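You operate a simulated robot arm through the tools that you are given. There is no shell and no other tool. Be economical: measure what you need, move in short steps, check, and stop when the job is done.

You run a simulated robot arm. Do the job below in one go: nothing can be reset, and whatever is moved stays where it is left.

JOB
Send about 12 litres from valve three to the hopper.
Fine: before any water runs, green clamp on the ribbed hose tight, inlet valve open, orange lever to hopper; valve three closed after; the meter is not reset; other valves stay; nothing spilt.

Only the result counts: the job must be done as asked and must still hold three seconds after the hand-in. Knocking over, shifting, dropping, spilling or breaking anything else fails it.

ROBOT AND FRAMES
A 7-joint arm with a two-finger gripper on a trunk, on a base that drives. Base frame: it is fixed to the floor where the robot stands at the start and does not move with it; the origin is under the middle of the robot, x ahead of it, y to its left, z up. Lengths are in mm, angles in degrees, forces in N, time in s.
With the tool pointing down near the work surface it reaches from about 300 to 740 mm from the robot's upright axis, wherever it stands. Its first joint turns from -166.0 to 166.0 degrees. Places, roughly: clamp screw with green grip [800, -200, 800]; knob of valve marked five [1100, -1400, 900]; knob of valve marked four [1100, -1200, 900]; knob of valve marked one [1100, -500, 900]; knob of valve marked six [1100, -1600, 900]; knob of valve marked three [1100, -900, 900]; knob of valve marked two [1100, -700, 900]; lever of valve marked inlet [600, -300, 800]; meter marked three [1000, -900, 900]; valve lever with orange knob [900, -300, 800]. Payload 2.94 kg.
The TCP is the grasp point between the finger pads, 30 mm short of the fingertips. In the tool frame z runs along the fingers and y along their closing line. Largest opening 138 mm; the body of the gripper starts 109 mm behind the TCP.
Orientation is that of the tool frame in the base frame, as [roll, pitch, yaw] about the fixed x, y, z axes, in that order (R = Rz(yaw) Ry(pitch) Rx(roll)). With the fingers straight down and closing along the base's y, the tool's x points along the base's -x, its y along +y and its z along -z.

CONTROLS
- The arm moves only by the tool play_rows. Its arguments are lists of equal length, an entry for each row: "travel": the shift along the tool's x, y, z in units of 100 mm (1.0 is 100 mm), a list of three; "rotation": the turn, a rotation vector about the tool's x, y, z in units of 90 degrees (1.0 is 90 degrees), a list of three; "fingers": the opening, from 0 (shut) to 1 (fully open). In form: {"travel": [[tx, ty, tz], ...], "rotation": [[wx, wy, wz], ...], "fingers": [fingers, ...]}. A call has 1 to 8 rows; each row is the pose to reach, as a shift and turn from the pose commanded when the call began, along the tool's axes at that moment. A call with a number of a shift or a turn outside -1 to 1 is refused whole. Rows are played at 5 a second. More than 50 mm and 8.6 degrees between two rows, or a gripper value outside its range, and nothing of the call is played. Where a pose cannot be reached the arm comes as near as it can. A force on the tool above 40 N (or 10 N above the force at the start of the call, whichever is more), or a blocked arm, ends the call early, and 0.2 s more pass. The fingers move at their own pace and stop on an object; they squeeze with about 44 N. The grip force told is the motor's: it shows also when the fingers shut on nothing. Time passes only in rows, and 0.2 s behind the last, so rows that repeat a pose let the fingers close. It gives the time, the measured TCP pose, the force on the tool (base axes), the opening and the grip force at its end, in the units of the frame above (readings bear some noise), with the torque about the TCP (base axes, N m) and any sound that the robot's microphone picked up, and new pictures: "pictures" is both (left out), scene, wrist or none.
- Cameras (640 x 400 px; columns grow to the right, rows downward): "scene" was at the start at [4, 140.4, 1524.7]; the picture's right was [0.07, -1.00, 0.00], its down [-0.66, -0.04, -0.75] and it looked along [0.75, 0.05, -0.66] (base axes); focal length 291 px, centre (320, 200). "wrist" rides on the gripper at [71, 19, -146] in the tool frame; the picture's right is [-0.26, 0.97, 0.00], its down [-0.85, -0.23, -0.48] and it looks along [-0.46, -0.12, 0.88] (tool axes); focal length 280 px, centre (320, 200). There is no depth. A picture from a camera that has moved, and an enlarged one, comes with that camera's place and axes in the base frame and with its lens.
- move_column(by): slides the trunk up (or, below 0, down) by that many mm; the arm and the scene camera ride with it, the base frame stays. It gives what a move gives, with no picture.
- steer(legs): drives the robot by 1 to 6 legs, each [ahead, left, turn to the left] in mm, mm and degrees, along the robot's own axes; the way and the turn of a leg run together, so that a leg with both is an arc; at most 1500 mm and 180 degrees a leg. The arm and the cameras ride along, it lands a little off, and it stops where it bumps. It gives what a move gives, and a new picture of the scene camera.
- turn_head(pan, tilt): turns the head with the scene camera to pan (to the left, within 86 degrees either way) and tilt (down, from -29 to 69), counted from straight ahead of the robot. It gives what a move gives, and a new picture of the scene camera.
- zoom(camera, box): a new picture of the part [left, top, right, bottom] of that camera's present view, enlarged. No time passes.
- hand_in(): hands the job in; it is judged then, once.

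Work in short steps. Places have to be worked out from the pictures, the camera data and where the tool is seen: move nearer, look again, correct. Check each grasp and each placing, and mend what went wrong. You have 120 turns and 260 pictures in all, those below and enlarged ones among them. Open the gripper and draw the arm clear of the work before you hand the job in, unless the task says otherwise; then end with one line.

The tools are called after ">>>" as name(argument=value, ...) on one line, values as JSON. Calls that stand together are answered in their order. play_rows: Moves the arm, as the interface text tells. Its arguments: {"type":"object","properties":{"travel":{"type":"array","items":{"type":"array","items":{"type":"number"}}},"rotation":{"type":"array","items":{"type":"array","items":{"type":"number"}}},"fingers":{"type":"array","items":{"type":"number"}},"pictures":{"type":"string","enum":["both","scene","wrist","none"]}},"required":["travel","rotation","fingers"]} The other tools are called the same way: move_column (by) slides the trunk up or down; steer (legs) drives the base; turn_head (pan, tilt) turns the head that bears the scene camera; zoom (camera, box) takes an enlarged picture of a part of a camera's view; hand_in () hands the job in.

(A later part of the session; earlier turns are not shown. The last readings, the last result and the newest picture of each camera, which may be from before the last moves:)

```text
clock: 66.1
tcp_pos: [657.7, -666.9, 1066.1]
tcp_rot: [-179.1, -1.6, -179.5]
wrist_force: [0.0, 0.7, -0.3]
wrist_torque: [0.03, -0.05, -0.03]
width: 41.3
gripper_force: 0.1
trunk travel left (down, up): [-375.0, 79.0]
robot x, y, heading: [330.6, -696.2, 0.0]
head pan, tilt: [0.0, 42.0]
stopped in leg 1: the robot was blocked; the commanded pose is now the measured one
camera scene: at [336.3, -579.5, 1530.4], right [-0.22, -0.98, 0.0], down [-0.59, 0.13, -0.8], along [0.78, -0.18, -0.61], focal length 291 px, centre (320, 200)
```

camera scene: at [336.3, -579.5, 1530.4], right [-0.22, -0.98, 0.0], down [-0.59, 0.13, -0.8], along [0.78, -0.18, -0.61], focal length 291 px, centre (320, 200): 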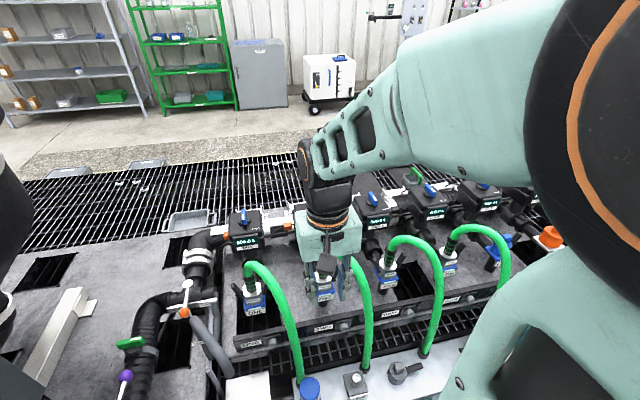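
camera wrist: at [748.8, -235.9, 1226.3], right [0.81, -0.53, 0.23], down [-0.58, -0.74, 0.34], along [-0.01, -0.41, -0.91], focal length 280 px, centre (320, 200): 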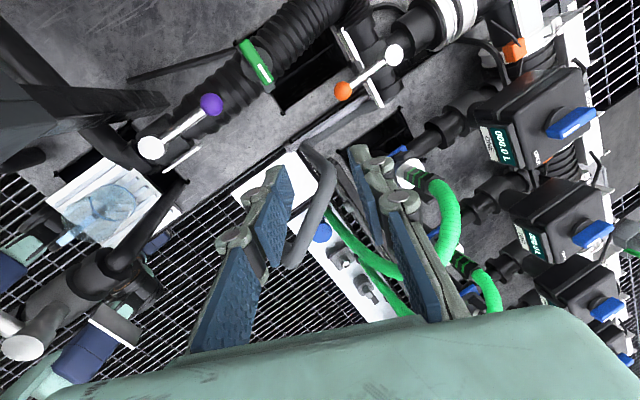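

Base at (330,-695). Shift left to be nearer the orange lever.

>>> steer(legs=[[-15, 0, 0], [0, 110, 0]])

>>> zoom(camera="scene", box=[80, 210, 320, 360])

```text
clock: 67.6
tcp_pos: [641.5, -632.8, 1060.2]
tcp_rot: [-179.2, -2.6, -179.4]
wrist_force: [0.6, -0.1, 0.3]
wrist_torque: [0.01, 0.03, 0.01]
width: 41.7
gripper_force: 0.3
trunk travel left (down, up): [-375.0, 79.0]
robot x, y, heading: [313.0, -660.3, -0.3]
head pan, tilt: [0.0, 42.0]
stopped in leg 2: the robot was blocked; the commanded pose is now the measured one
camera scene: at [322.9, -538.9, 1529.4], right [-0.16, -0.99, 0.0], down [-0.61, 0.1, -0.79], along [0.78, -0.12, -0.62], focal length 291 px, centre (320, 200)
```

scene: 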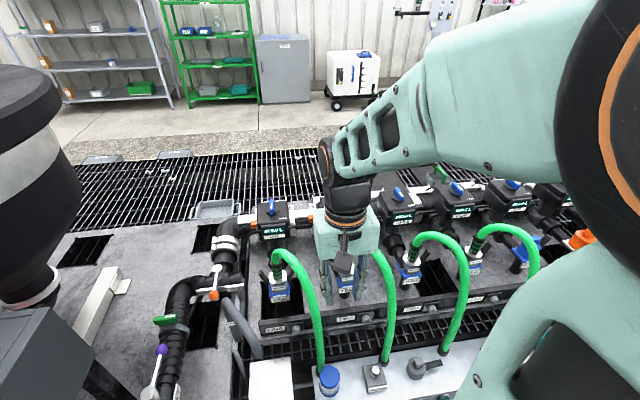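

```text
2.67 times, centred on (200, 285) of scene
camera zoom: at [322.9, -538.9, 1529.4], right [-0.16, -0.99, 0.0], down [-0.61, 0.1, -0.79], along [0.78, -0.12, -0.62], focal length 776 px, centre (640, -27)
```

zoom: 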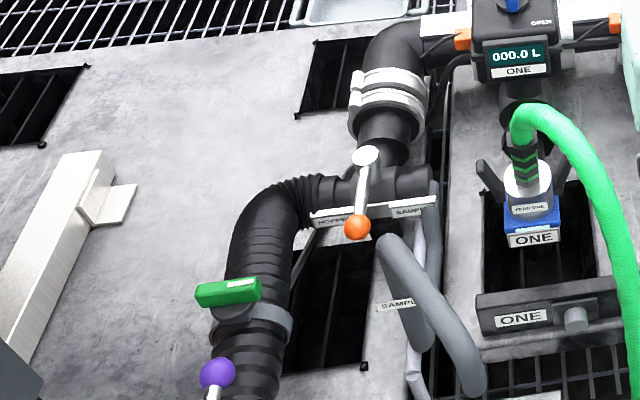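

Base at (313,-660). Orange knob is 660 mm away, its hopper position ~789 mm; I'll tilt 15° toward it. Move above the knob in steps.

>>> play_rows(travel=[[-0.3, 0.4, 0], [-0.6, 0.8, 0], [-0.75, 1.0, 0]], rotation=[[0, 0, 0], [0, 0, 0], [0, 0, 0]], fingers=[0.4, 0.4, 0.4], pictures="none")

>>> play_rows(travel=[[-0.3, 0.4, 0], [-0.6, 0.8, 0], [-0.75, 1.0, 0]], rotation=[[0, 0, 0], [0, 0, 0], [0, 0, 0]], fingers=[0.4, 0.4, 0.4], pictures="none")

>>> play_rows(travel=[[-0.2, 0.35, 0.2], [-0.4, 0.6, 0.4], [-0.6, 0.9, 0.6]], rotation=[[-0.046, -0.069, 0], [-0.093, -0.138, 0], [-0.093, -0.138, 0]], fingers=[0.4, 0.4, 0.4], pictures="both")

```text
clock: 68.4
tcp_pos: [713.7, -529.8, 1059.7]
tcp_rot: [-179.1, -2.0, -179.1]
wrist_force: [-0.9, 0.6, -0.8]
wrist_torque: [0.0, 0.04, 0.05]
width: 55.1
gripper_force: 0.2
trunk travel left (down, up): [-375.0, 79.0]
robot x, y, heading: [322.3, -663.5, -0.1]
head pan, tilt: [0.0, 42.0]
```

```text
clock: 69.2
tcp_pos: [787.5, -428.2, 1054.1]
tcp_rot: [-179.1, -2.2, -179.2]
wrist_force: [0.2, -0.5, -0.4]
wrist_torque: [0.04, 0.01, -0.03]
width: 55.1
gripper_force: 0.1
trunk travel left (down, up): [-375.0, 79.0]
robot x, y, heading: [317.0, -662.3, -0.4]
head pan, tilt: [0.0, 42.0]
```

```text
clock: 70.0
tcp_pos: [844.3, -339.6, 991.0]
tcp_rot: [172.4, 10.3, -180.0]
wrist_force: [0.3, 0.3, -0.5]
wrist_torque: [0.02, 0.03, 0.01]
width: 55.2
gripper_force: 0.1
trunk travel left (down, up): [-375.0, 79.0]
robot x, y, heading: [316.4, -661.1, -0.2]
head pan, tilt: [0.0, 42.0]
camera scene: at [321.0, -525.5, 1523.4], right [0.0, -1.0, 0.0], down [-0.67, 0.0, -0.74], along [0.74, 0.0, -0.67], focal length 291 px, centre (320, 200)
camera wrist: at [749.0, -340.7, 1123.4], right [0.23, 0.96, 0.17], down [0.76, -0.29, 0.59], along [0.61, -0.01, -0.79], focal length 280 px, centre (320, 200)
```

scene: 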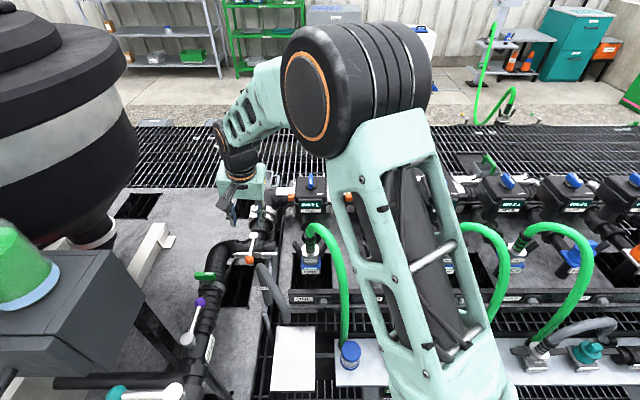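
wrist: 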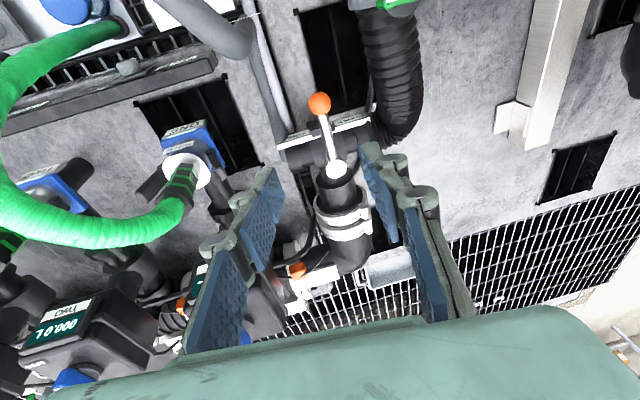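

Knob ≈(872,-310,768), pivot ≈(969,-311). Descend halfway toward the knob.

>>> play_rows(travel=[[0.012, 0.01, 0.33], [0.024, 0.02, 0.66], [0.036, 0.03, 0.99]], rotation=[[0, 0, 0], [0, 0, 0], [0, 0, 0]], fingers=[0.4, 0.4, 0.4], pictures="wrist")

```text
clock: 70.8
tcp_pos: [859.0, -324.0, 895.9]
tcp_rot: [172.4, 10.3, -180.0]
wrist_force: [0.2, 0.1, 0.4]
wrist_torque: [0.02, -0.02, 0.04]
width: 55.2
gripper_force: 0.0
trunk travel left (down, up): [-375.0, 79.0]
robot x, y, heading: [318.4, -661.4, 0.0]
head pan, tilt: [0.0, 42.0]
camera wrist: at [762.2, -325.2, 1027.0], right [0.23, 0.96, 0.17], down [0.76, -0.29, 0.59], along [0.61, -0.01, -0.79], focal length 280 px, centre (320, 200)
```

wrist: 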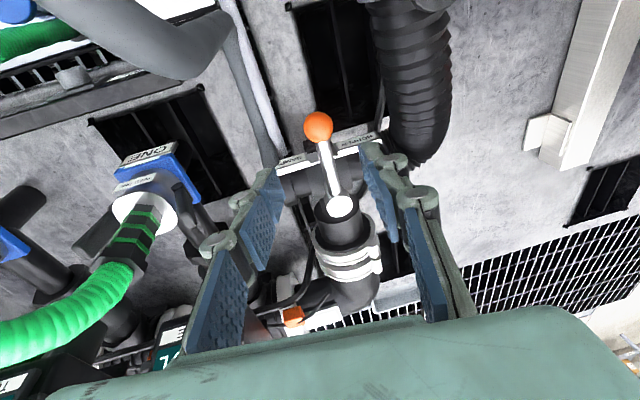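

Refined: knob ≈(864,-310,790). Continue down with a check.

>>> play_rows(travel=[[0.05, 0, 0.35], [0.1, 0, 0.65]], rotation=[[0, 0, 0], [0, 0, 0]], fingers=[0.4, 0.4], pictures="wrist")

```text
clock: 71.4
tcp_pos: [860.9, -315.3, 829.5]
tcp_rot: [172.4, 10.3, -180.0]
wrist_force: [-0.6, 0.3, -0.5]
wrist_torque: [-0.02, 0.03, 0.01]
width: 55.3
gripper_force: 0.1
trunk travel left (down, up): [-375.0, 79.0]
robot x, y, heading: [314.9, -663.6, -0.1]
head pan, tilt: [0.0, 42.0]
camera wrist: at [764.7, -316.3, 961.8], right [0.23, 0.96, 0.17], down [0.76, -0.29, 0.59], along [0.61, -0.01, -0.79], focal length 280 px, centre (320, 200)
```

wrist: 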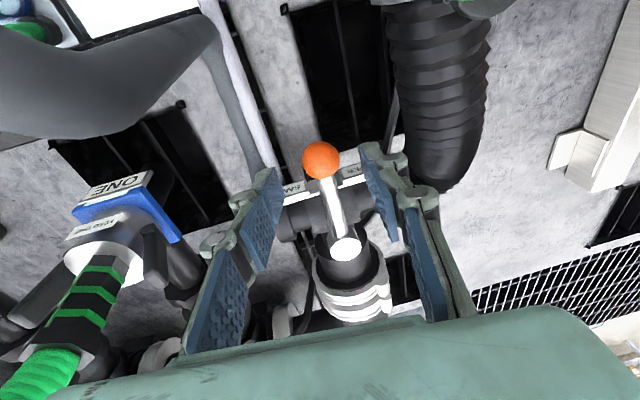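

Centred; final 30 mm down and close on the knob.

>>> play_rows(travel=[[0.023, -0.01, 0.3], [0.023, -0.01, 0.3], [0.023, -0.01, 0.3], [0.023, -0.01, 0.3]], rotation=[[0, 0, 0], [0, 0, 0], [0, 0, 0], [0, 0, 0]], fingers=[0.4, 0.15, 0.15, 0.15], pictures="wrist")

```text
clock: 72.4
tcp_pos: [863.0, -312.1, 800.8]
tcp_rot: [172.4, 10.3, 180.0]
wrist_force: [-0.9, 1.5, -0.9]
wrist_torque: [0.06, -0.21, 0.04]
width: 28.3
gripper_force: 44.9
trunk travel left (down, up): [-375.0, 79.0]
robot x, y, heading: [316.7, -663.1, -0.5]
head pan, tilt: [0.0, 42.0]
camera wrist: at [767.5, -312.9, 932.3], right [0.23, 0.96, 0.17], down [0.76, -0.29, 0.59], along [0.61, -0.01, -0.79], focal length 280 px, centre (320, 200)
```

wrist: 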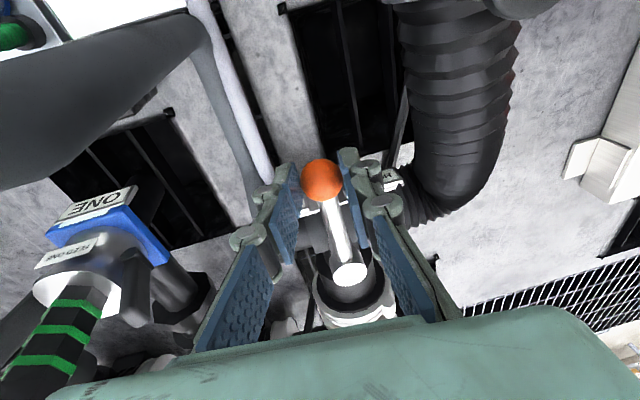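

Gripped (28 mm). Swing clockwise 30° toward HOPPER.

>>> play_rows(travel=[[-0.008, 0.12, 0.017], [-0.031, 0.238, 0.0375], [-0.07, 0.351, 0.06], [-0.123, 0.458, 0.083]], rotation=[[0, 0, 0.0833], [0, 0, 0.1667], [0, 0, 0.25], [0, 0, 0.3333]], fingers=[0.15, 0.15, 0.15, 0.15], pictures="wrist")

```text
clock: 73.4
tcp_pos: [874.8, -266.4, 801.1]
tcp_rot: [168.3, 5.0, 150.1]
wrist_force: [-6.9, 1.2, -2.2]
wrist_torque: [-0.64, -0.77, -0.12]
width: 27.6
gripper_force: 45.4
trunk travel left (down, up): [-375.0, 79.0]
robot x, y, heading: [321.9, -661.4, -0.2]
head pan, tilt: [0.0, 42.0]
camera wrist: at [797.3, -234.4, 940.0], right [0.68, 0.7, 0.22], down [0.54, -0.68, 0.49], along [0.49, -0.22, -0.84], focal length 280 px, centre (320, 200)
```

wrist: 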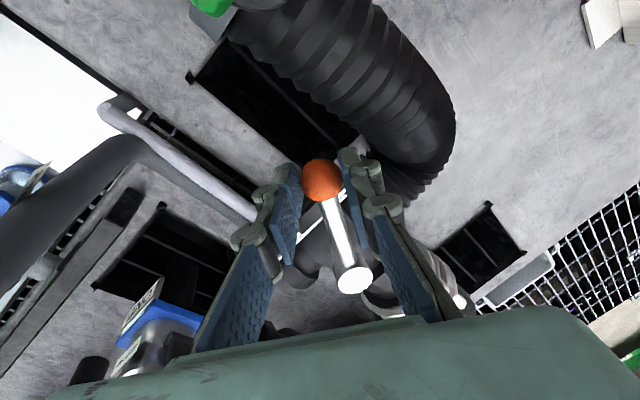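

Turning fine. Another 30°.

>>> play_rows(travel=[[-0.008, 0.118, 0.025], [-0.031, 0.235, 0.0515], [-0.071, 0.347, 0.078], [-0.126, 0.452, 0.105]], rotation=[[0, 0, 0.0833], [0, 0, 0.1667], [0, 0, 0.25], [0, 0, 0.3333]], fingers=[0.15, 0.15, 0.15, 0.15], pictures="wrist")

```text
clock: 74.4
tcp_pos: [909.1, -229.9, 798.5]
tcp_rot: [167.4, -1.4, 120.8]
wrist_force: [-9.2, 8.6, -4.5]
wrist_torque: [-0.65, -0.32, -0.09]
width: 27.9
gripper_force: 44.8
trunk travel left (down, up): [-375.0, 79.0]
robot x, y, heading: [319.3, -659.3, -0.0]
head pan, tilt: [0.0, 42.0]
camera wrist: at [863.2, -180.3, 948.2], right [0.95, 0.25, 0.21], down [0.16, -0.91, 0.39], along [0.29, -0.34, -0.9], focal length 280 px, centre (320, 200)
```

wrist: 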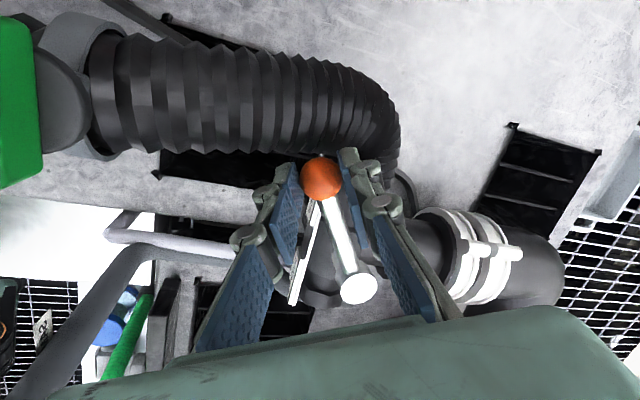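

60° done. Last 30°, with a 3 mm lift to clear the hose.

>>> play_rows(travel=[[-0.01, 0.119, 0.01], [-0.035, 0.234, 0.025], [-0.076, 0.347, 0.047], [-0.131, 0.452, 0.07]], rotation=[[0, 0, 0.0833], [0, 0, 0.1667], [0, 0, 0.25], [0, 0, 0.3333]], fingers=[0.15, 0.15, 0.15, 0.15], pictures="wrist")

```text
clock: 75.4
tcp_pos: [957.1, -216.4, 800.7]
tcp_rot: [169.6, -7.5, 91.3]
wrist_force: [-1.2, 14.7, -15.3]
wrist_torque: [-0.13, 0.11, -0.01]
width: 28.1
gripper_force: 45.0
trunk travel left (down, up): [-375.0, 79.0]
robot x, y, heading: [316.7, -661.9, -0.4]
head pan, tilt: [0.0, 42.0]
camera wrist: at [948.0, -166.8, 955.5], right [0.96, -0.26, 0.14], down [-0.29, -0.9, 0.31], along [0.04, -0.34, -0.94], focal length 280 px, centre (320, 200)
```

wrist: 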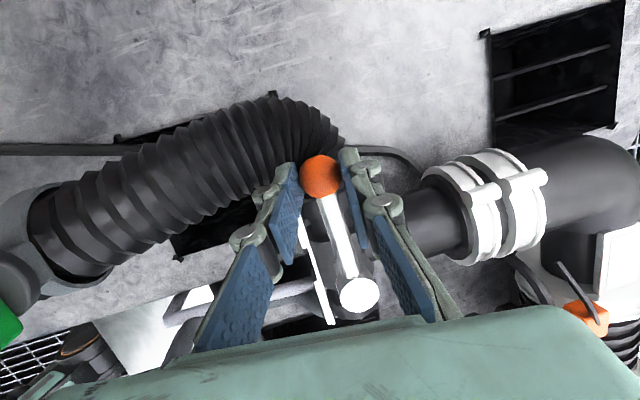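

Reached 90°. Nudge a bit further to check the stop.

>>> play_rows(travel=[[-0.003, 0.06, 0], [-0.007, 0.1, 0]], rotation=[[0, 0, 0.04], [0, 0, 0.07]], fingers=[0.15, 0.15], pictures="none")

```text
clock: 76.0
tcp_pos: [960.8, -217.8, 799.8]
tcp_rot: [171.2, -8.2, 85.1]
wrist_force: [-24.1, 12.5, -18.6]
wrist_torque: [0.52, 0.51, 0.43]
width: 28.0
gripper_force: 44.7
trunk travel left (down, up): [-375.0, 79.0]
robot x, y, heading: [316.8, -660.1, -0.2]
head pan, tilt: [0.0, 42.0]
```

Stop felt: lever is at hopper. Release and lift.

>>> play_rows(travel=[[0, -0.03, 0], [0, -0.03, 0], [0, -0.03, -0.4], [0, -0.03, -0.8], [0, -0.03, -1.0]], rotation=[[0, 0, 0], [0, 0, 0], [0, 0, 0], [0, 0, 0], [0, 0, 0]], fingers=[0.38, 0.38, 0.38, 0.38, 0.38], pictures="both")

>>> zoom(camera="wrist", box=[200, 80, 440, 230])

```text
clock: 77.2
tcp_pos: [943.7, -233.5, 903.1]
tcp_rot: [170.4, -8.6, 85.0]
wrist_force: [-0.2, 0.2, 0.2]
wrist_torque: [0.0, 0.03, 0.0]
width: 52.4
gripper_force: 0.0
trunk travel left (down, up): [-375.0, 79.0]
robot x, y, heading: [316.0, -658.1, -0.3]
head pan, tilt: [0.0, 42.0]
camera scene: at [320.5, -526.0, 1523.4], right [0.0, -1.0, 0.0], down [-0.67, 0.0, -0.74], along [0.74, 0.0, -0.67], focal length 291 px, centre (320, 200)
camera wrist: at [942.8, -186.2, 1058.8], right [0.92, -0.36, 0.12], down [-0.38, -0.87, 0.3], along [-0.01, -0.32, -0.95], focal length 280 px, centre (320, 200)
```

scene: 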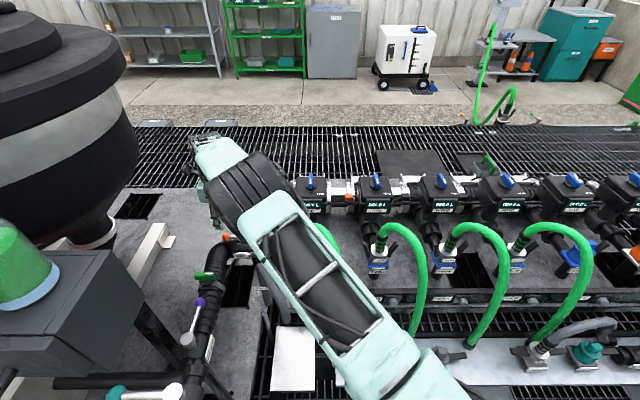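
wrist: 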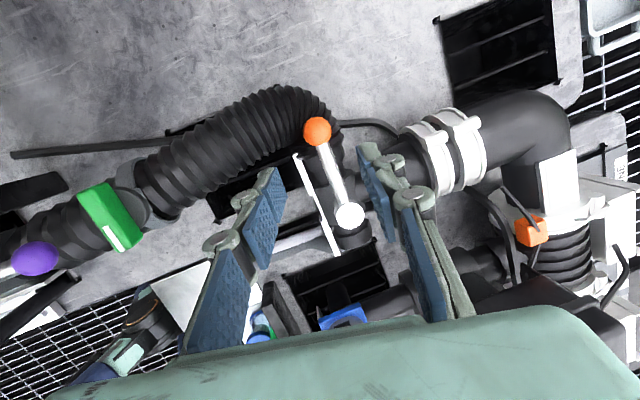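

```text
2.67 times, centred on (320, 155) of wrist
camera zoom: at [942.8, -186.2, 1058.8], right [0.92, -0.36, 0.12], down [-0.38, -0.87, 0.3], along [-0.01, -0.32, -0.95], focal length 748 px, centre (320, 320)
```

zoom: 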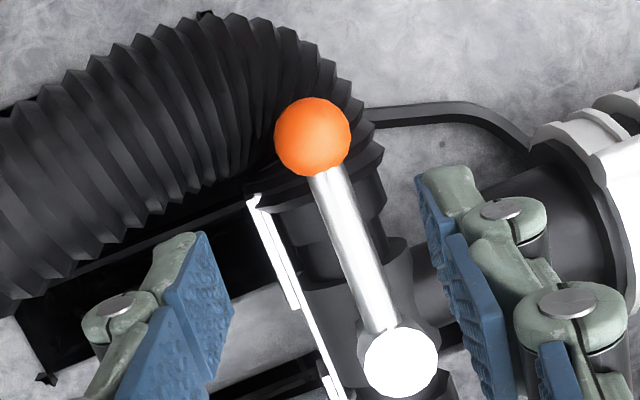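

Orange lever points to hopper. Now look at the meters and valve knobs.

>>> zoom(camera="scene", box=[290, 150, 450, 250])

>>> zoom(camera="scene", box=[400, 160, 500, 222])

>>> zoom(camera="scene", box=[480, 150, 640, 250])

```text
4.00 times, centred on (370, 200) of scene
camera zoom: at [320.5, -526.0, 1523.4], right [0.0, -1.0, 0.0], down [-0.67, 0.0, -0.74], along [0.74, 0.0, -0.67], focal length 1164 px, centre (120, 200)
```

zoom: 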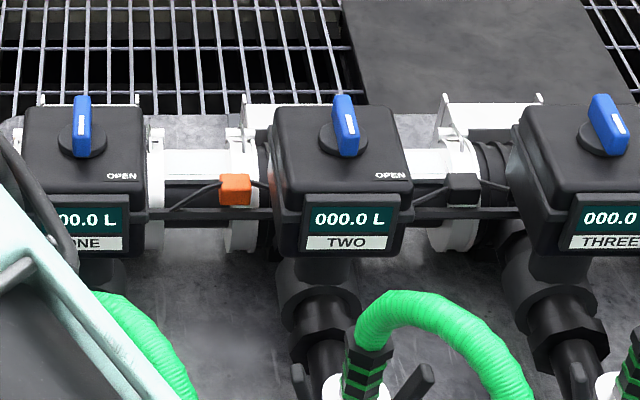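

```text
6.40 times, centred on (450, 191) of scene
camera zoom: at [320.5, -526.0, 1523.4], right [0.0, -1.0, 0.0], down [-0.67, 0.0, -0.74], along [0.74, 0.0, -0.67], focal length 1862 px, centre (-512, 258)
```

zoom: 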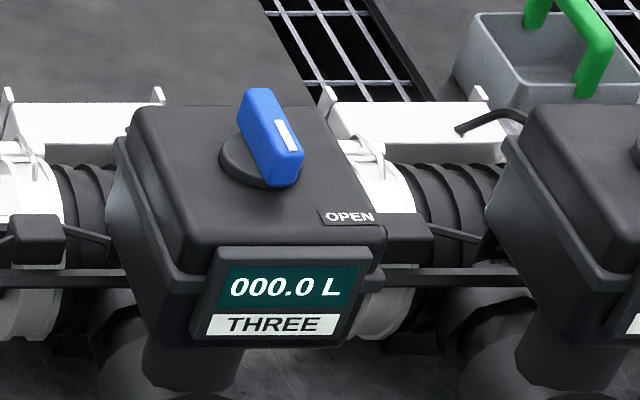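

```text
4.00 times, centred on (560, 200) of scene
camera zoom: at [320.5, -526.0, 1523.4], right [0.0, -1.0, 0.0], down [-0.67, 0.0, -0.74], along [0.74, 0.0, -0.67], focal length 1164 px, centre (-640, 200)
```

zoom: 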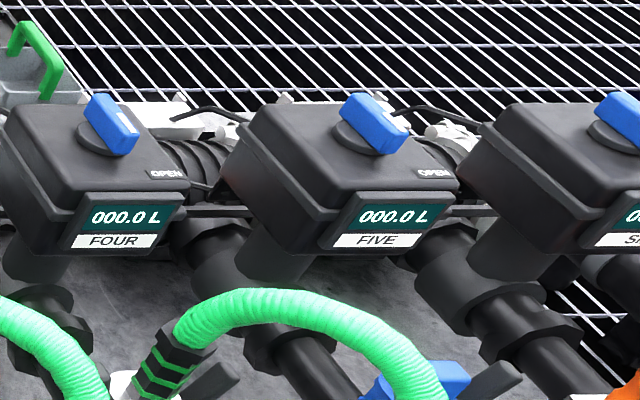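

Valve three's knob is the blue bar atop meter three (white mark toward me, OPEN at the right-front). First lift and retract the arm, restoring yaw.

>>> play_rows(travel=[[-0.1, 0, -0.3], [-0.2, -0.05, -0.6], [-0.35, -0.12, -0.8], [-0.5, -0.2, -0.93], [-0.5, -0.2, -0.93], [-0.5, -0.2, -0.93], [-0.5, -0.2, -0.93], [-0.5, -0.2, -0.93]], rotation=[[0, 0, 0], [0, 0, -0.09], [0, 0, -0.18], [0, 0, -0.27], [0, 0, -0.36], [0, 0, -0.45], [0, 0, -0.54], [0, 0, -0.63]], fingers=[0.4, 0.4, 0.4, 0.4, 0.4, 0.4, 0.4, 0.4], pictures="none")

```text
clock: 79.0
tcp_pos: [904.4, -292.8, 982.0]
tcp_rot: [167.6, 3.2, 140.9]
wrist_force: [-0.1, 0.0, -1.0]
wrist_torque: [-0.03, 0.0, -0.02]
width: 55.2
gripper_force: 0.1
trunk travel left (down, up): [-375.0, 79.0]
robot x, y, heading: [313.8, -658.6, -0.3]
head pan, tilt: [0.0, 42.0]
```

>>> play_rows(travel=[[0, -0.2, -0.12], [0.01, -0.4, -0.24], [0.02, -0.6, -0.36], [0.03, -0.8, -0.48], [0.03, -0.98, -0.58]], rotation=[[0, 0, -0.085], [0, 0, -0.17], [0, 0, -0.255], [0, 0, -0.34], [0, 0, -0.43]], fingers=[0.4, 0.4, 0.4, 0.4, 0.4], pictures="none")

>>> play_rows(travel=[[0.35, -0.35, 0], [0.7, -0.7, 0], [1.0, -1.0, 0]], rotation=[[0.046, 0.069, 0], [0.046, 0.069, 0], [0.046, 0.069, 0]], fingers=[0.4, 0.4, 0.4], pictures="none")

>>> play_rows(travel=[[0.35, -0.35, 0], [0.7, -0.7, 0], [1.0, -1.0, 0]], rotation=[[0, 0, 0], [0, 0, 0], [0, 0, 0]], fingers=[0.4, 0.4, 0.4], pictures="none")

```text
clock: 80.2
tcp_pos: [833.6, -373.9, 1017.2]
tcp_rot: [172.4, 10.1, 179.3]
wrist_force: [0.5, 0.3, -0.6]
wrist_torque: [-0.04, 0.01, -0.02]
width: 55.2
gripper_force: 0.1
trunk travel left (down, up): [-375.0, 79.0]
robot x, y, heading: [315.6, -662.9, -0.0]
head pan, tilt: [0.0, 42.0]
```

```text
clock: 81.0
tcp_pos: [734.9, -471.5, 985.3]
tcp_rot: [176.4, 3.9, 179.7]
wrist_force: [0.2, -0.2, 0.1]
wrist_torque: [-0.03, -0.02, 0.0]
width: 55.4
gripper_force: 0.1
trunk travel left (down, up): [-375.0, 79.0]
robot x, y, heading: [314.3, -658.0, -0.2]
head pan, tilt: [0.0, 42.0]
```

```text
clock: 81.8
tcp_pos: [632.9, -569.3, 971.9]
tcp_rot: [176.4, 4.0, 179.8]
wrist_force: [-0.2, 0.5, -0.6]
wrist_torque: [0.0, 0.03, -0.01]
width: 55.2
gripper_force: 0.0
trunk travel left (down, up): [-375.0, 79.0]
robot x, y, heading: [316.6, -662.1, -0.3]
head pan, tilt: [0.0, 42.0]
```

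Raise the hand and drive right to y≈−920.

>>> play_rows(travel=[[0, -0.3, -0.35], [0, -0.6, -0.7], [0, -0.9, -1.0]], rotation=[[0, 0, 0], [0, 0, 0], [0, 0, 0]], fingers=[0.4, 0.4, 0.4], pictures="none")

>>> steer(legs=[[0, -270, 0], [60, 0, 0]])

>>> zoom(camera="wrist", box=[0, 0, 640, 400])

```text
clock: 82.6
tcp_pos: [625.6, -665.4, 1056.0]
tcp_rot: [176.5, 1.7, 179.8]
wrist_force: [0.4, -0.1, 0.2]
wrist_torque: [0.01, 0.01, -0.05]
width: 55.1
gripper_force: 0.1
trunk travel left (down, up): [-375.0, 79.0]
robot x, y, heading: [318.4, -658.0, -0.1]
head pan, tilt: [0.0, 42.0]
```

```text
clock: 86.1
tcp_pos: [642.9, -935.3, 1056.5]
tcp_rot: [176.6, 1.8, 179.7]
wrist_force: [1.2, -0.1, 0.7]
wrist_torque: [-0.03, 0.05, 0.03]
width: 55.2
gripper_force: 0.0
trunk travel left (down, up): [-375.0, 79.0]
robot x, y, heading: [330.7, -929.8, -0.2]
head pan, tilt: [0.0, 42.0]
stopped in leg 2: the robot was blocked; the commanded pose is now the measured one
camera scene: at [329.3, -834.7, 1531.9], right [-0.46, -0.89, 0.0], down [-0.53, 0.27, -0.81], along [0.72, -0.37, -0.59], focal length 291 px, centre (320, 200)
```

scene: 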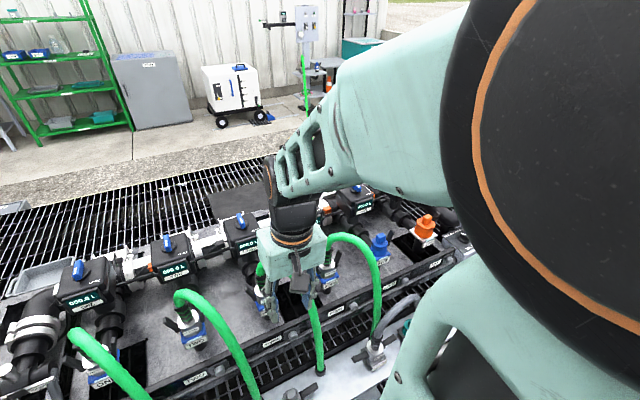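

```text
1.00 times, centred on (320, 200) of wrist (not enlarged: the box is as wide or as high as the picture)
camera zoom: at [566.9, -925.6, 1201.4], right [0.26, 0.96, 0.07], down [0.83, -0.26, 0.49], along [0.49, -0.07, -0.87], focal length 280 px, centre (320, 200)
```

zoom: 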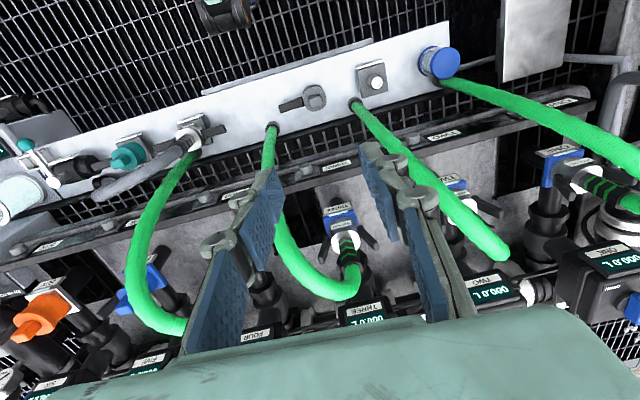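

Meter THREE is at y≈−945, knob near (1107,−947,900). Advance with an 18° forward tilt.

>>> play_rows(travel=[[-0.5, 0, 0], [-1.0, -0.03, 0]], rotation=[[0.02, 0, 0], [0.038, 0, 0]], fingers=[0.4, 0.4], pictures="none")

>>> play_rows(travel=[[-0.5, 0, 0], [-1.0, -0.03, 0]], rotation=[[0, 0, 0], [0, 0, 0]], fingers=[0.4, 0.4], pictures="none")

>>> play_rows(travel=[[-0.45, 0, 0], [-0.9, -0.03, 0], [-0.9, -0.03, 0]], rotation=[[0, -0.08, 0], [0, -0.16, 0], [0, -0.22, 0]], fingers=[0.4, 0.4, 0.4], pictures="both")

```text
clock: 86.7
tcp_pos: [745.2, -935.8, 1063.0]
tcp_rot: [-179.9, 2.4, 179.8]
wrist_force: [-0.5, -0.2, 0.1]
wrist_torque: [0.0, 0.02, -0.02]
width: 55.4
gripper_force: 0.1
trunk travel left (down, up): [-375.0, 79.0]
robot x, y, heading: [328.3, -928.5, 0.1]
head pan, tilt: [0.0, 42.0]
```

```text
clock: 87.3
tcp_pos: [844.3, -938.1, 1064.3]
tcp_rot: [179.9, 2.4, -179.9]
wrist_force: [-0.4, 0.6, -0.4]
wrist_torque: [-0.01, 0.04, -0.01]
width: 55.2
gripper_force: 0.0
trunk travel left (down, up): [-375.0, 79.0]
robot x, y, heading: [330.2, -929.9, -0.0]
head pan, tilt: [0.0, 42.0]
```

```text
clock: 88.1
tcp_pos: [932.7, -943.1, 1070.9]
tcp_rot: [179.9, 22.3, 179.9]
wrist_force: [0.5, -0.2, 0.3]
wrist_torque: [0.01, 0.01, -0.01]
width: 55.1
gripper_force: 0.1
trunk travel left (down, up): [-375.0, 79.0]
robot x, y, heading: [333.3, -932.0, 0.1]
head pan, tilt: [0.0, 42.0]
camera scene: at [334.3, -794.6, 1523.5], right [0.0, -1.0, 0.0], down [-0.67, 0.0, -0.74], along [0.74, 0.0, -0.67], focal length 291 px, centre (320, 200)
camera wrist: at [811.9, -924.5, 1179.1], right [0.24, 0.96, 0.1], down [0.6, -0.23, 0.76], along [0.76, -0.13, -0.64], focal length 280 px, centre (320, 200)
```

scene: 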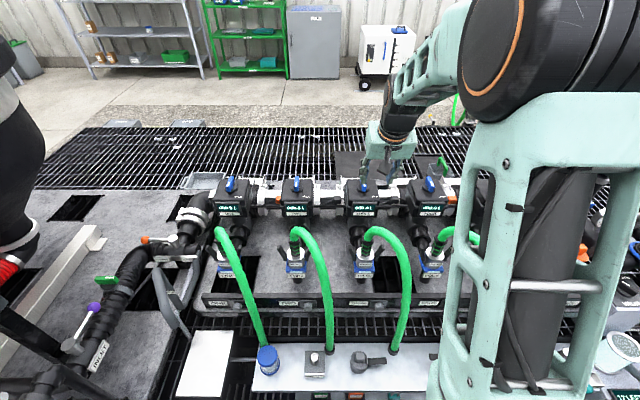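
wrist: 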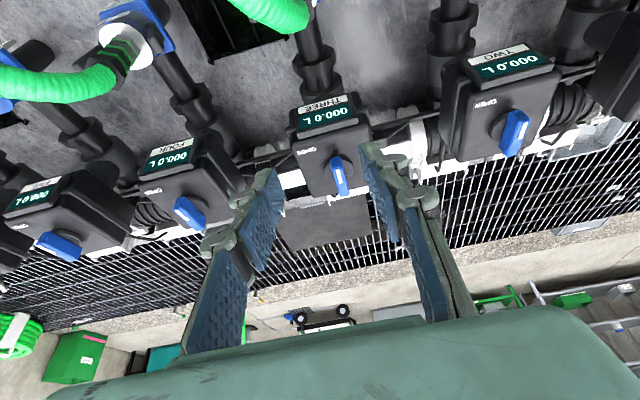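

Both cameras see meter three. Zoom on both for a precise fix.

>>> zoom(camera="wrist", box=[280, 90, 400, 165])

>>> zoom(camera="scene", box=[330, 165, 410, 215])

>>> zoom(camera="wrist", box=[280, 140, 400, 215])

```text
5.33 times, centred on (340, 128) of wrist
camera zoom: at [811.9, -924.5, 1179.1], right [0.24, 0.96, 0.1], down [0.6, -0.23, 0.76], along [0.76, -0.13, -0.64], focal length 1495 px, centre (213, 587)
```

zoom: 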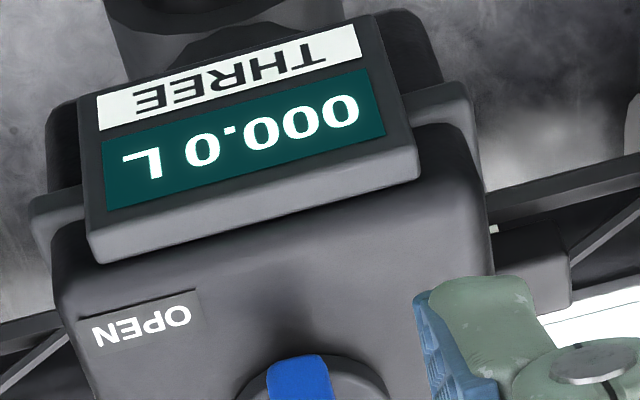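

```text
8.00 times, centred on (370, 190) of scene
camera zoom: at [334.3, -794.6, 1523.5], right [0.0, -1.0, 0.0], down [-0.67, 0.0, -0.74], along [0.74, 0.0, -0.67], focal length 2328 px, centre (-80, 280)
```

zoom: 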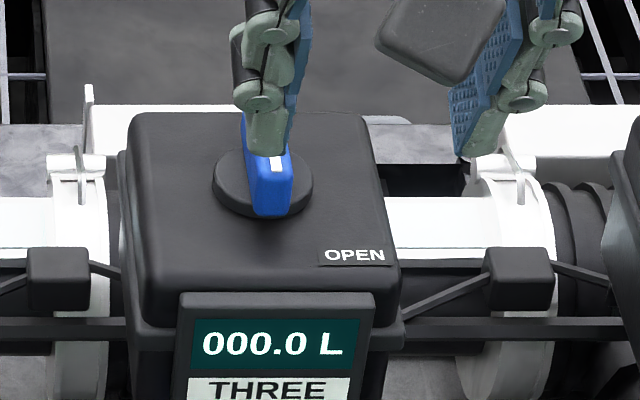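

```text
5.33 times, centred on (340, 178) of wrist
camera zoom: at [811.9, -924.5, 1179.1], right [0.24, 0.96, 0.1], down [0.6, -0.23, 0.76], along [0.76, -0.13, -0.64], focal length 1495 px, centre (213, 320)
```

zoom: 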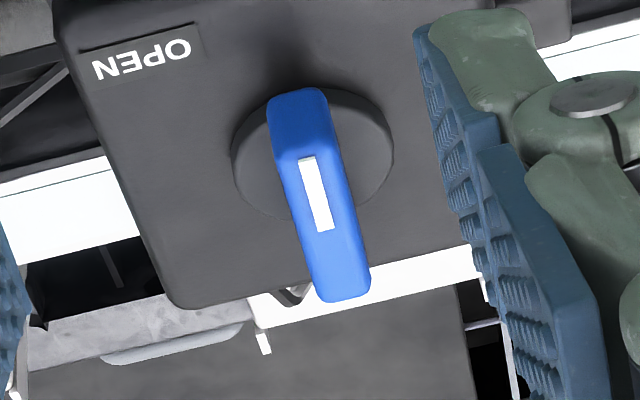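

Knob estimate ≈(1090,−942,915). Move closer and re-measure.

>>> play_rows(travel=[[-0.3, 0.0, 0.33], [-0.59, 0.01, 0.67]], rotation=[[0, 0, 0], [0, 0, 0]], fingers=[0.4, 0.4], pictures="wrist")

>>> zoom(camera="scene", box=[330, 165, 410, 215])

```text
clock: 88.7
tcp_pos: [1014.0, -943.6, 1030.3]
tcp_rot: [179.9, 22.2, 180.0]
wrist_force: [0.4, 0.3, 0.3]
wrist_torque: [0.04, 0.03, 0.0]
width: 55.1
gripper_force: 0.1
trunk travel left (down, up): [-375.0, 79.0]
robot x, y, heading: [335.5, -926.8, -0.0]
head pan, tilt: [0.0, 42.0]
camera wrist: at [894.0, -925.4, 1139.1], right [0.24, 0.96, 0.1], down [0.61, -0.23, 0.76], along [0.76, -0.12, -0.64], focal length 280 px, centre (320, 200)
```

wrist: 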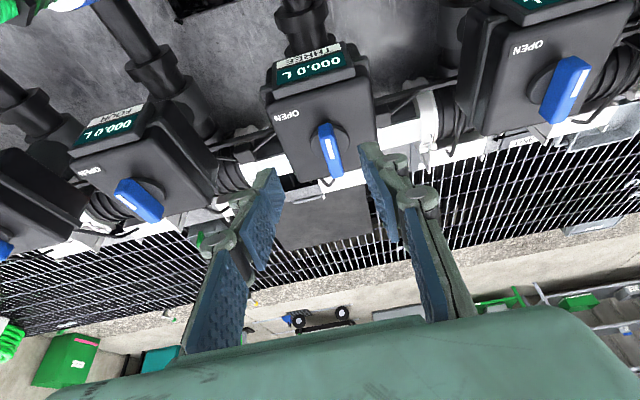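

```text
8.00 times, centred on (370, 190) of scene
camera zoom: at [335.7, -794.6, 1523.4], right [0.0, -1.0, 0.0], down [-0.67, 0.0, -0.74], along [0.74, 0.0, -0.67], focal length 2328 px, centre (-80, 280)
```

zoom: 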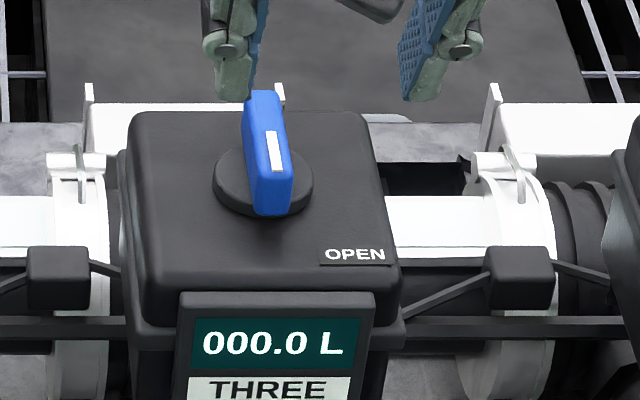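

Two views agree: bar top centre ≈(1074,−937,937), aligned with x. Reduce tilt to 8° and hover just above.

>>> play_rows(travel=[[-0.17, 0.03, 0.3], [-0.34, 0.056, 0.62]], rotation=[[0, 0.078, 0], [0, 0.155, 0]], fingers=[0.4, 0.4], pictures="wrist")

>>> zoom(camera="scene", box=[330, 165, 410, 215])

```text
clock: 89.3
tcp_pos: [1068.7, -937.2, 984.9]
tcp_rot: [179.9, 8.0, 179.9]
wrist_force: [0.7, -0.3, -0.5]
wrist_torque: [0.0, 0.06, -0.01]
width: 54.9
gripper_force: 0.1
trunk travel left (down, up): [-375.0, 79.0]
robot x, y, heading: [333.1, -924.7, -0.0]
head pan, tilt: [0.0, 42.0]
camera wrist: at [977.7, -919.1, 1119.5], right [0.26, 0.96, 0.04], down [0.77, -0.23, 0.59], along [0.58, -0.12, -0.81], focal length 280 px, centre (320, 200)
```

wrist: 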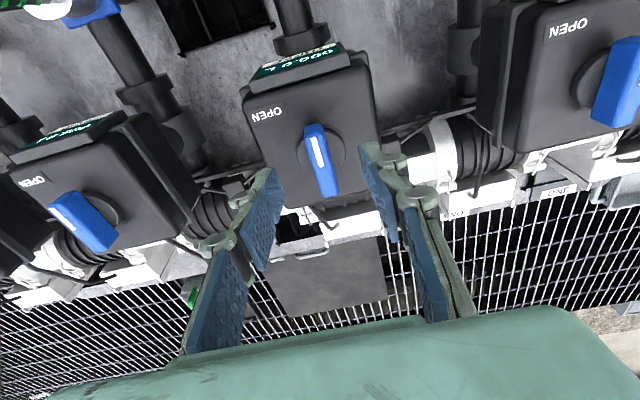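

```text
8.00 times, centred on (370, 190) of scene
camera zoom: at [336.4, -794.5, 1523.4], right [0.0, -1.0, 0.0], down [-0.67, 0.0, -0.74], along [0.74, 0.0, -0.67], focal length 2328 px, centre (-80, 280)
```

zoom: 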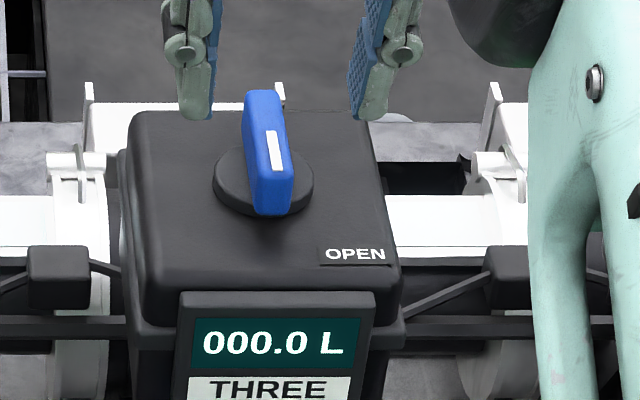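

Aligned, and the scene camera sees the display. Descend 29 mm and grip the bar.

>>> play_rows(travel=[[0.02, 0, 0.15], [0.04, 0, 0.285], [0.04, 0, 0.285], [0.04, 0, 0.285], [0.04, 0, 0.285]], rotation=[[0, 0, 0], [0, 0, 0], [0, 0, 0], [0, 0, 0], [0, 0, 0]], fingers=[0.4, 0.4, 0.08, 0.08, 0.08], pictures="none")

>>> zoom(camera="wrist", box=[240, 100, 400, 200])

>>> zoom(camera="scene", box=[330, 165, 410, 215])

```text
clock: 90.5
tcp_pos: [1066.7, -937.5, 957.9]
tcp_rot: [-180.0, 8.2, 179.9]
wrist_force: [-0.7, -1.1, -1.4]
wrist_torque: [-0.03, -0.22, 0.0]
width: 14.4
gripper_force: 41.3
trunk travel left (down, up): [-375.0, 79.0]
robot x, y, heading: [330.9, -927.6, 0.1]
head pan, tilt: [0.0, 42.0]
```

```text
4.00 times, centred on (320, 150) of wrist
camera zoom: at [976.0, -919.2, 1093.2], right [0.26, 0.96, 0.04], down [0.77, -0.23, 0.59], along [0.58, -0.12, -0.8], focal length 1122 px, centre (320, 400)
```

zoom: 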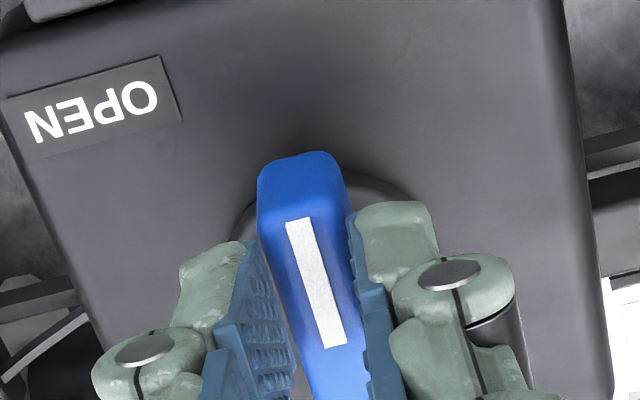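

```text
8.00 times, centred on (370, 190) of scene
camera zoom: at [334.8, -794.8, 1523.4], right [0.0, -1.0, 0.0], down [-0.67, 0.0, -0.74], along [0.74, 0.0, -0.67], focal length 2328 px, centre (-80, 280)
```

zoom: 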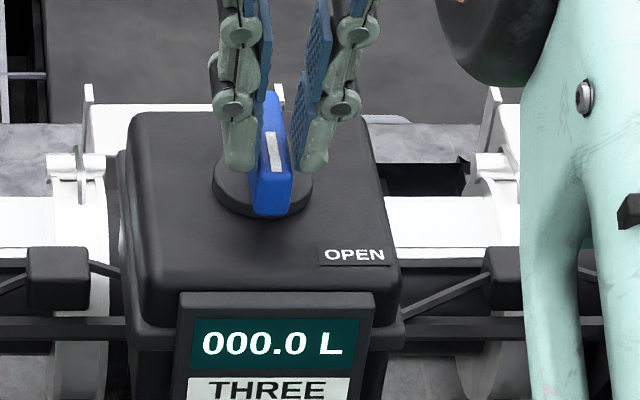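

Gripped. Before opening, verify the clamp, inlet and orange lever from the scene camera.

>>> zoom(camera="scene", box=[50, 210, 230, 325])

```text
3.48 times, centred on (140, 268) of scene
camera zoom: at [334.8, -794.8, 1523.4], right [0.0, -1.0, 0.0], down [-0.67, 0.0, -0.74], along [0.74, 0.0, -0.67], focal length 1012 px, centre (946, -35)
```

zoom: 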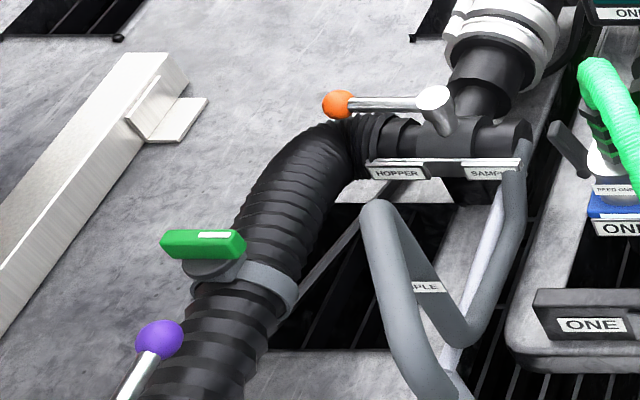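

All set: clamp at its stop, inlet along the pipe, orange toward HOPPER. Open valve three a little: 25° toward OPEN (counter-clockwise from above).

>>> play_rows(travel=[[0, 0, 0], [0, 0, 0], [0, 0, 0]], rotation=[[0, 0, -0.09], [0, 0, -0.18], [0, 0, -0.27]], fingers=[0.05, 0.05, 0.05], pictures="none")

>>> zoom(camera="scene", box=[330, 165, 410, 215])

```text
clock: 91.3
tcp_pos: [1068.4, -943.4, 959.1]
tcp_rot: [-176.4, 7.5, -155.7]
wrist_force: [2.8, -13.6, -2.7]
wrist_torque: [-0.07, -0.77, -0.22]
width: 14.2
gripper_force: 40.7
trunk travel left (down, up): [-375.0, 79.0]
robot x, y, heading: [332.3, -927.8, -0.2]
head pan, tilt: [0.0, 42.0]
```

```text
8.00 times, centred on (370, 190) of scene
camera zoom: at [335.3, -796.5, 1523.6], right [0.0, -1.0, 0.0], down [-0.67, 0.0, -0.74], along [0.74, 0.0, -0.67], focal length 2328 px, centre (-80, 280)
```

zoom: 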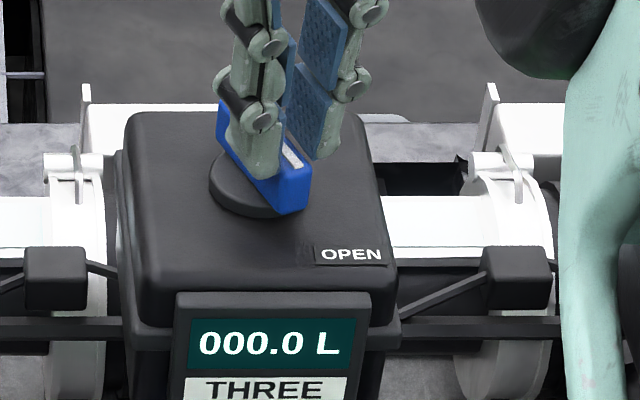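

Knob turns; meter still 000.0. Continue 25° more.

>>> play_rows(travel=[[0, 0.01, 0], [0, 0.02, 0], [0, 0.03, 0]], rotation=[[0, 0, -0.09], [0, 0, -0.18], [0, 0, -0.27]], fingers=[0.05, 0.05, 0.05], pictures="none")

>>> zoom(camera="scene", box=[330, 165, 410, 215])

```text
clock: 92.1
tcp_pos: [1065.9, -933.0, 959.2]
tcp_rot: [-173.9, 5.6, -130.9]
wrist_force: [0.2, -0.4, -0.4]
wrist_torque: [-0.01, 0.01, -0.01]
width: 7.1
gripper_force: 0.0
trunk travel left (down, up): [-375.0, 79.0]
robot x, y, heading: [329.9, -928.6, 0.0]
head pan, tilt: [0.0, 42.0]
```

```text
8.00 times, centred on (370, 190) of scene
camera zoom: at [334.5, -794.3, 1523.4], right [0.0, -1.0, 0.0], down [-0.67, 0.0, -0.74], along [0.74, 0.0, -0.67], focal length 2328 px, centre (-80, 280)
```

zoom: 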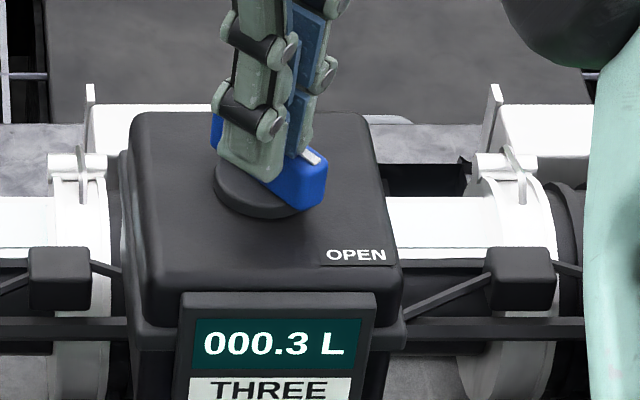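

Flow began (0.3 L) but the fingers slipped up off the bar. Reopen, recentre, go 10 mm deeper and regrip in line with the bar.

>>> play_rows(travel=[[0, -0.05, -0.05], [0, -0.05, 0.05], [0, -0.05, 0.11], [0, -0.05, 0.11], [0, -0.05, 0.11]], rotation=[[0, 0, 0], [0, 0, 0], [0, 0, 0], [0, 0, 0], [0, 0, 0]], fingers=[0.3, 0.3, 0.3, 0.05, 0.05], pictures="none")

>>> zoom(camera="scene", box=[330, 165, 410, 215])

>>> zoom(camera="wrist", box=[240, 100, 400, 200])

```text
clock: 93.3
tcp_pos: [1075.7, -939.9, 948.7]
tcp_rot: [-173.5, 5.6, -131.3]
wrist_force: [19.2, -8.5, 1.3]
wrist_torque: [-0.34, -0.2, -0.07]
width: 20.8
gripper_force: 10.1
trunk travel left (down, up): [-375.0, 79.0]
robot x, y, heading: [332.8, -929.5, 0.2]
head pan, tilt: [0.0, 42.0]
```

```text
8.00 times, centred on (370, 190) of scene
camera zoom: at [337.2, -795.7, 1523.6], right [0.0, -1.0, 0.0], down [-0.67, 0.0, -0.74], along [0.74, 0.0, -0.67], focal length 2328 px, centre (-80, 280)
```

zoom: 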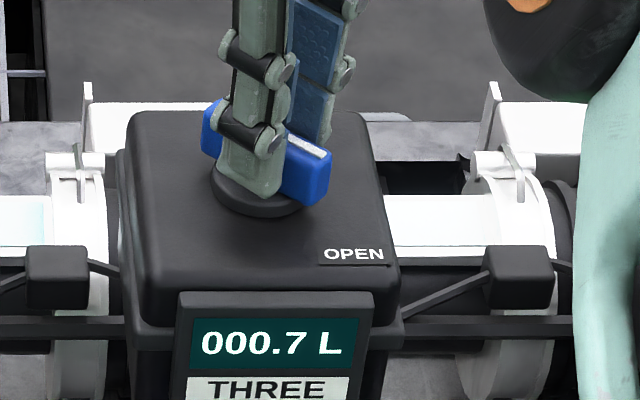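

```text
4.00 times, centred on (320, 150) of wrist
camera zoom: at [992.7, -980.9, 1083.6], right [-0.54, 0.84, -0.08], down [0.66, 0.48, 0.58], along [0.52, 0.26, -0.81], focal length 1122 px, centre (320, 400)
```

zoom: 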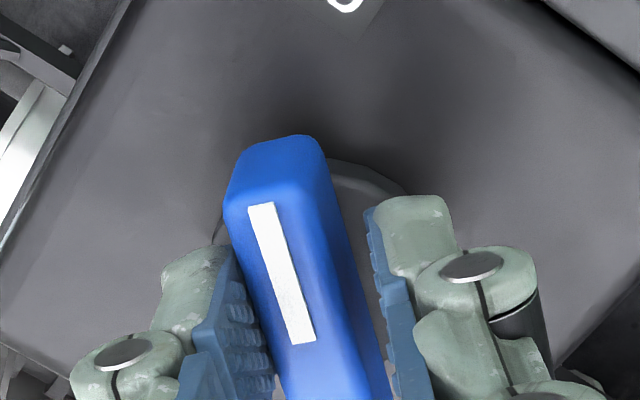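

Flow ≈0.33 L/s at this opening (0.7 L). Finish the grip, then open further.

>>> play_rows(travel=[[0, -0.03, 0], [0, -0.03, 0], [0, -0.03, 0]], rotation=[[0, 0, 0], [0, 0, 0], [0, 0, 0]], fingers=[0.05, 0.05, 0.05], pictures="none")

>>> zoom(camera="scene", box=[330, 165, 410, 215])

```text
clock: 94.1
tcp_pos: [1075.7, -940.4, 948.3]
tcp_rot: [-173.7, 5.6, -131.1]
wrist_force: [16.7, -9.2, 5.3]
wrist_torque: [-0.38, -0.22, -0.08]
width: 19.1
gripper_force: 9.2
trunk travel left (down, up): [-375.0, 79.0]
robot x, y, heading: [332.7, -931.0, 0.0]
head pan, tilt: [0.0, 42.0]
```

```text
8.00 times, centred on (370, 190) of scene
camera zoom: at [336.1, -795.7, 1523.6], right [0.0, -1.0, 0.0], down [-0.67, 0.0, -0.74], along [0.74, 0.0, -0.67], focal length 2328 px, centre (-80, 280)
```

zoom: 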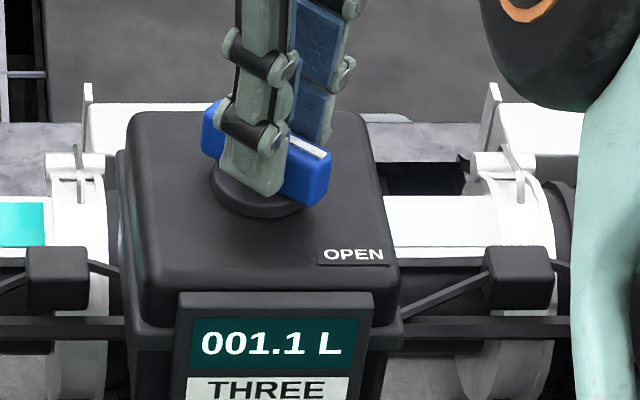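

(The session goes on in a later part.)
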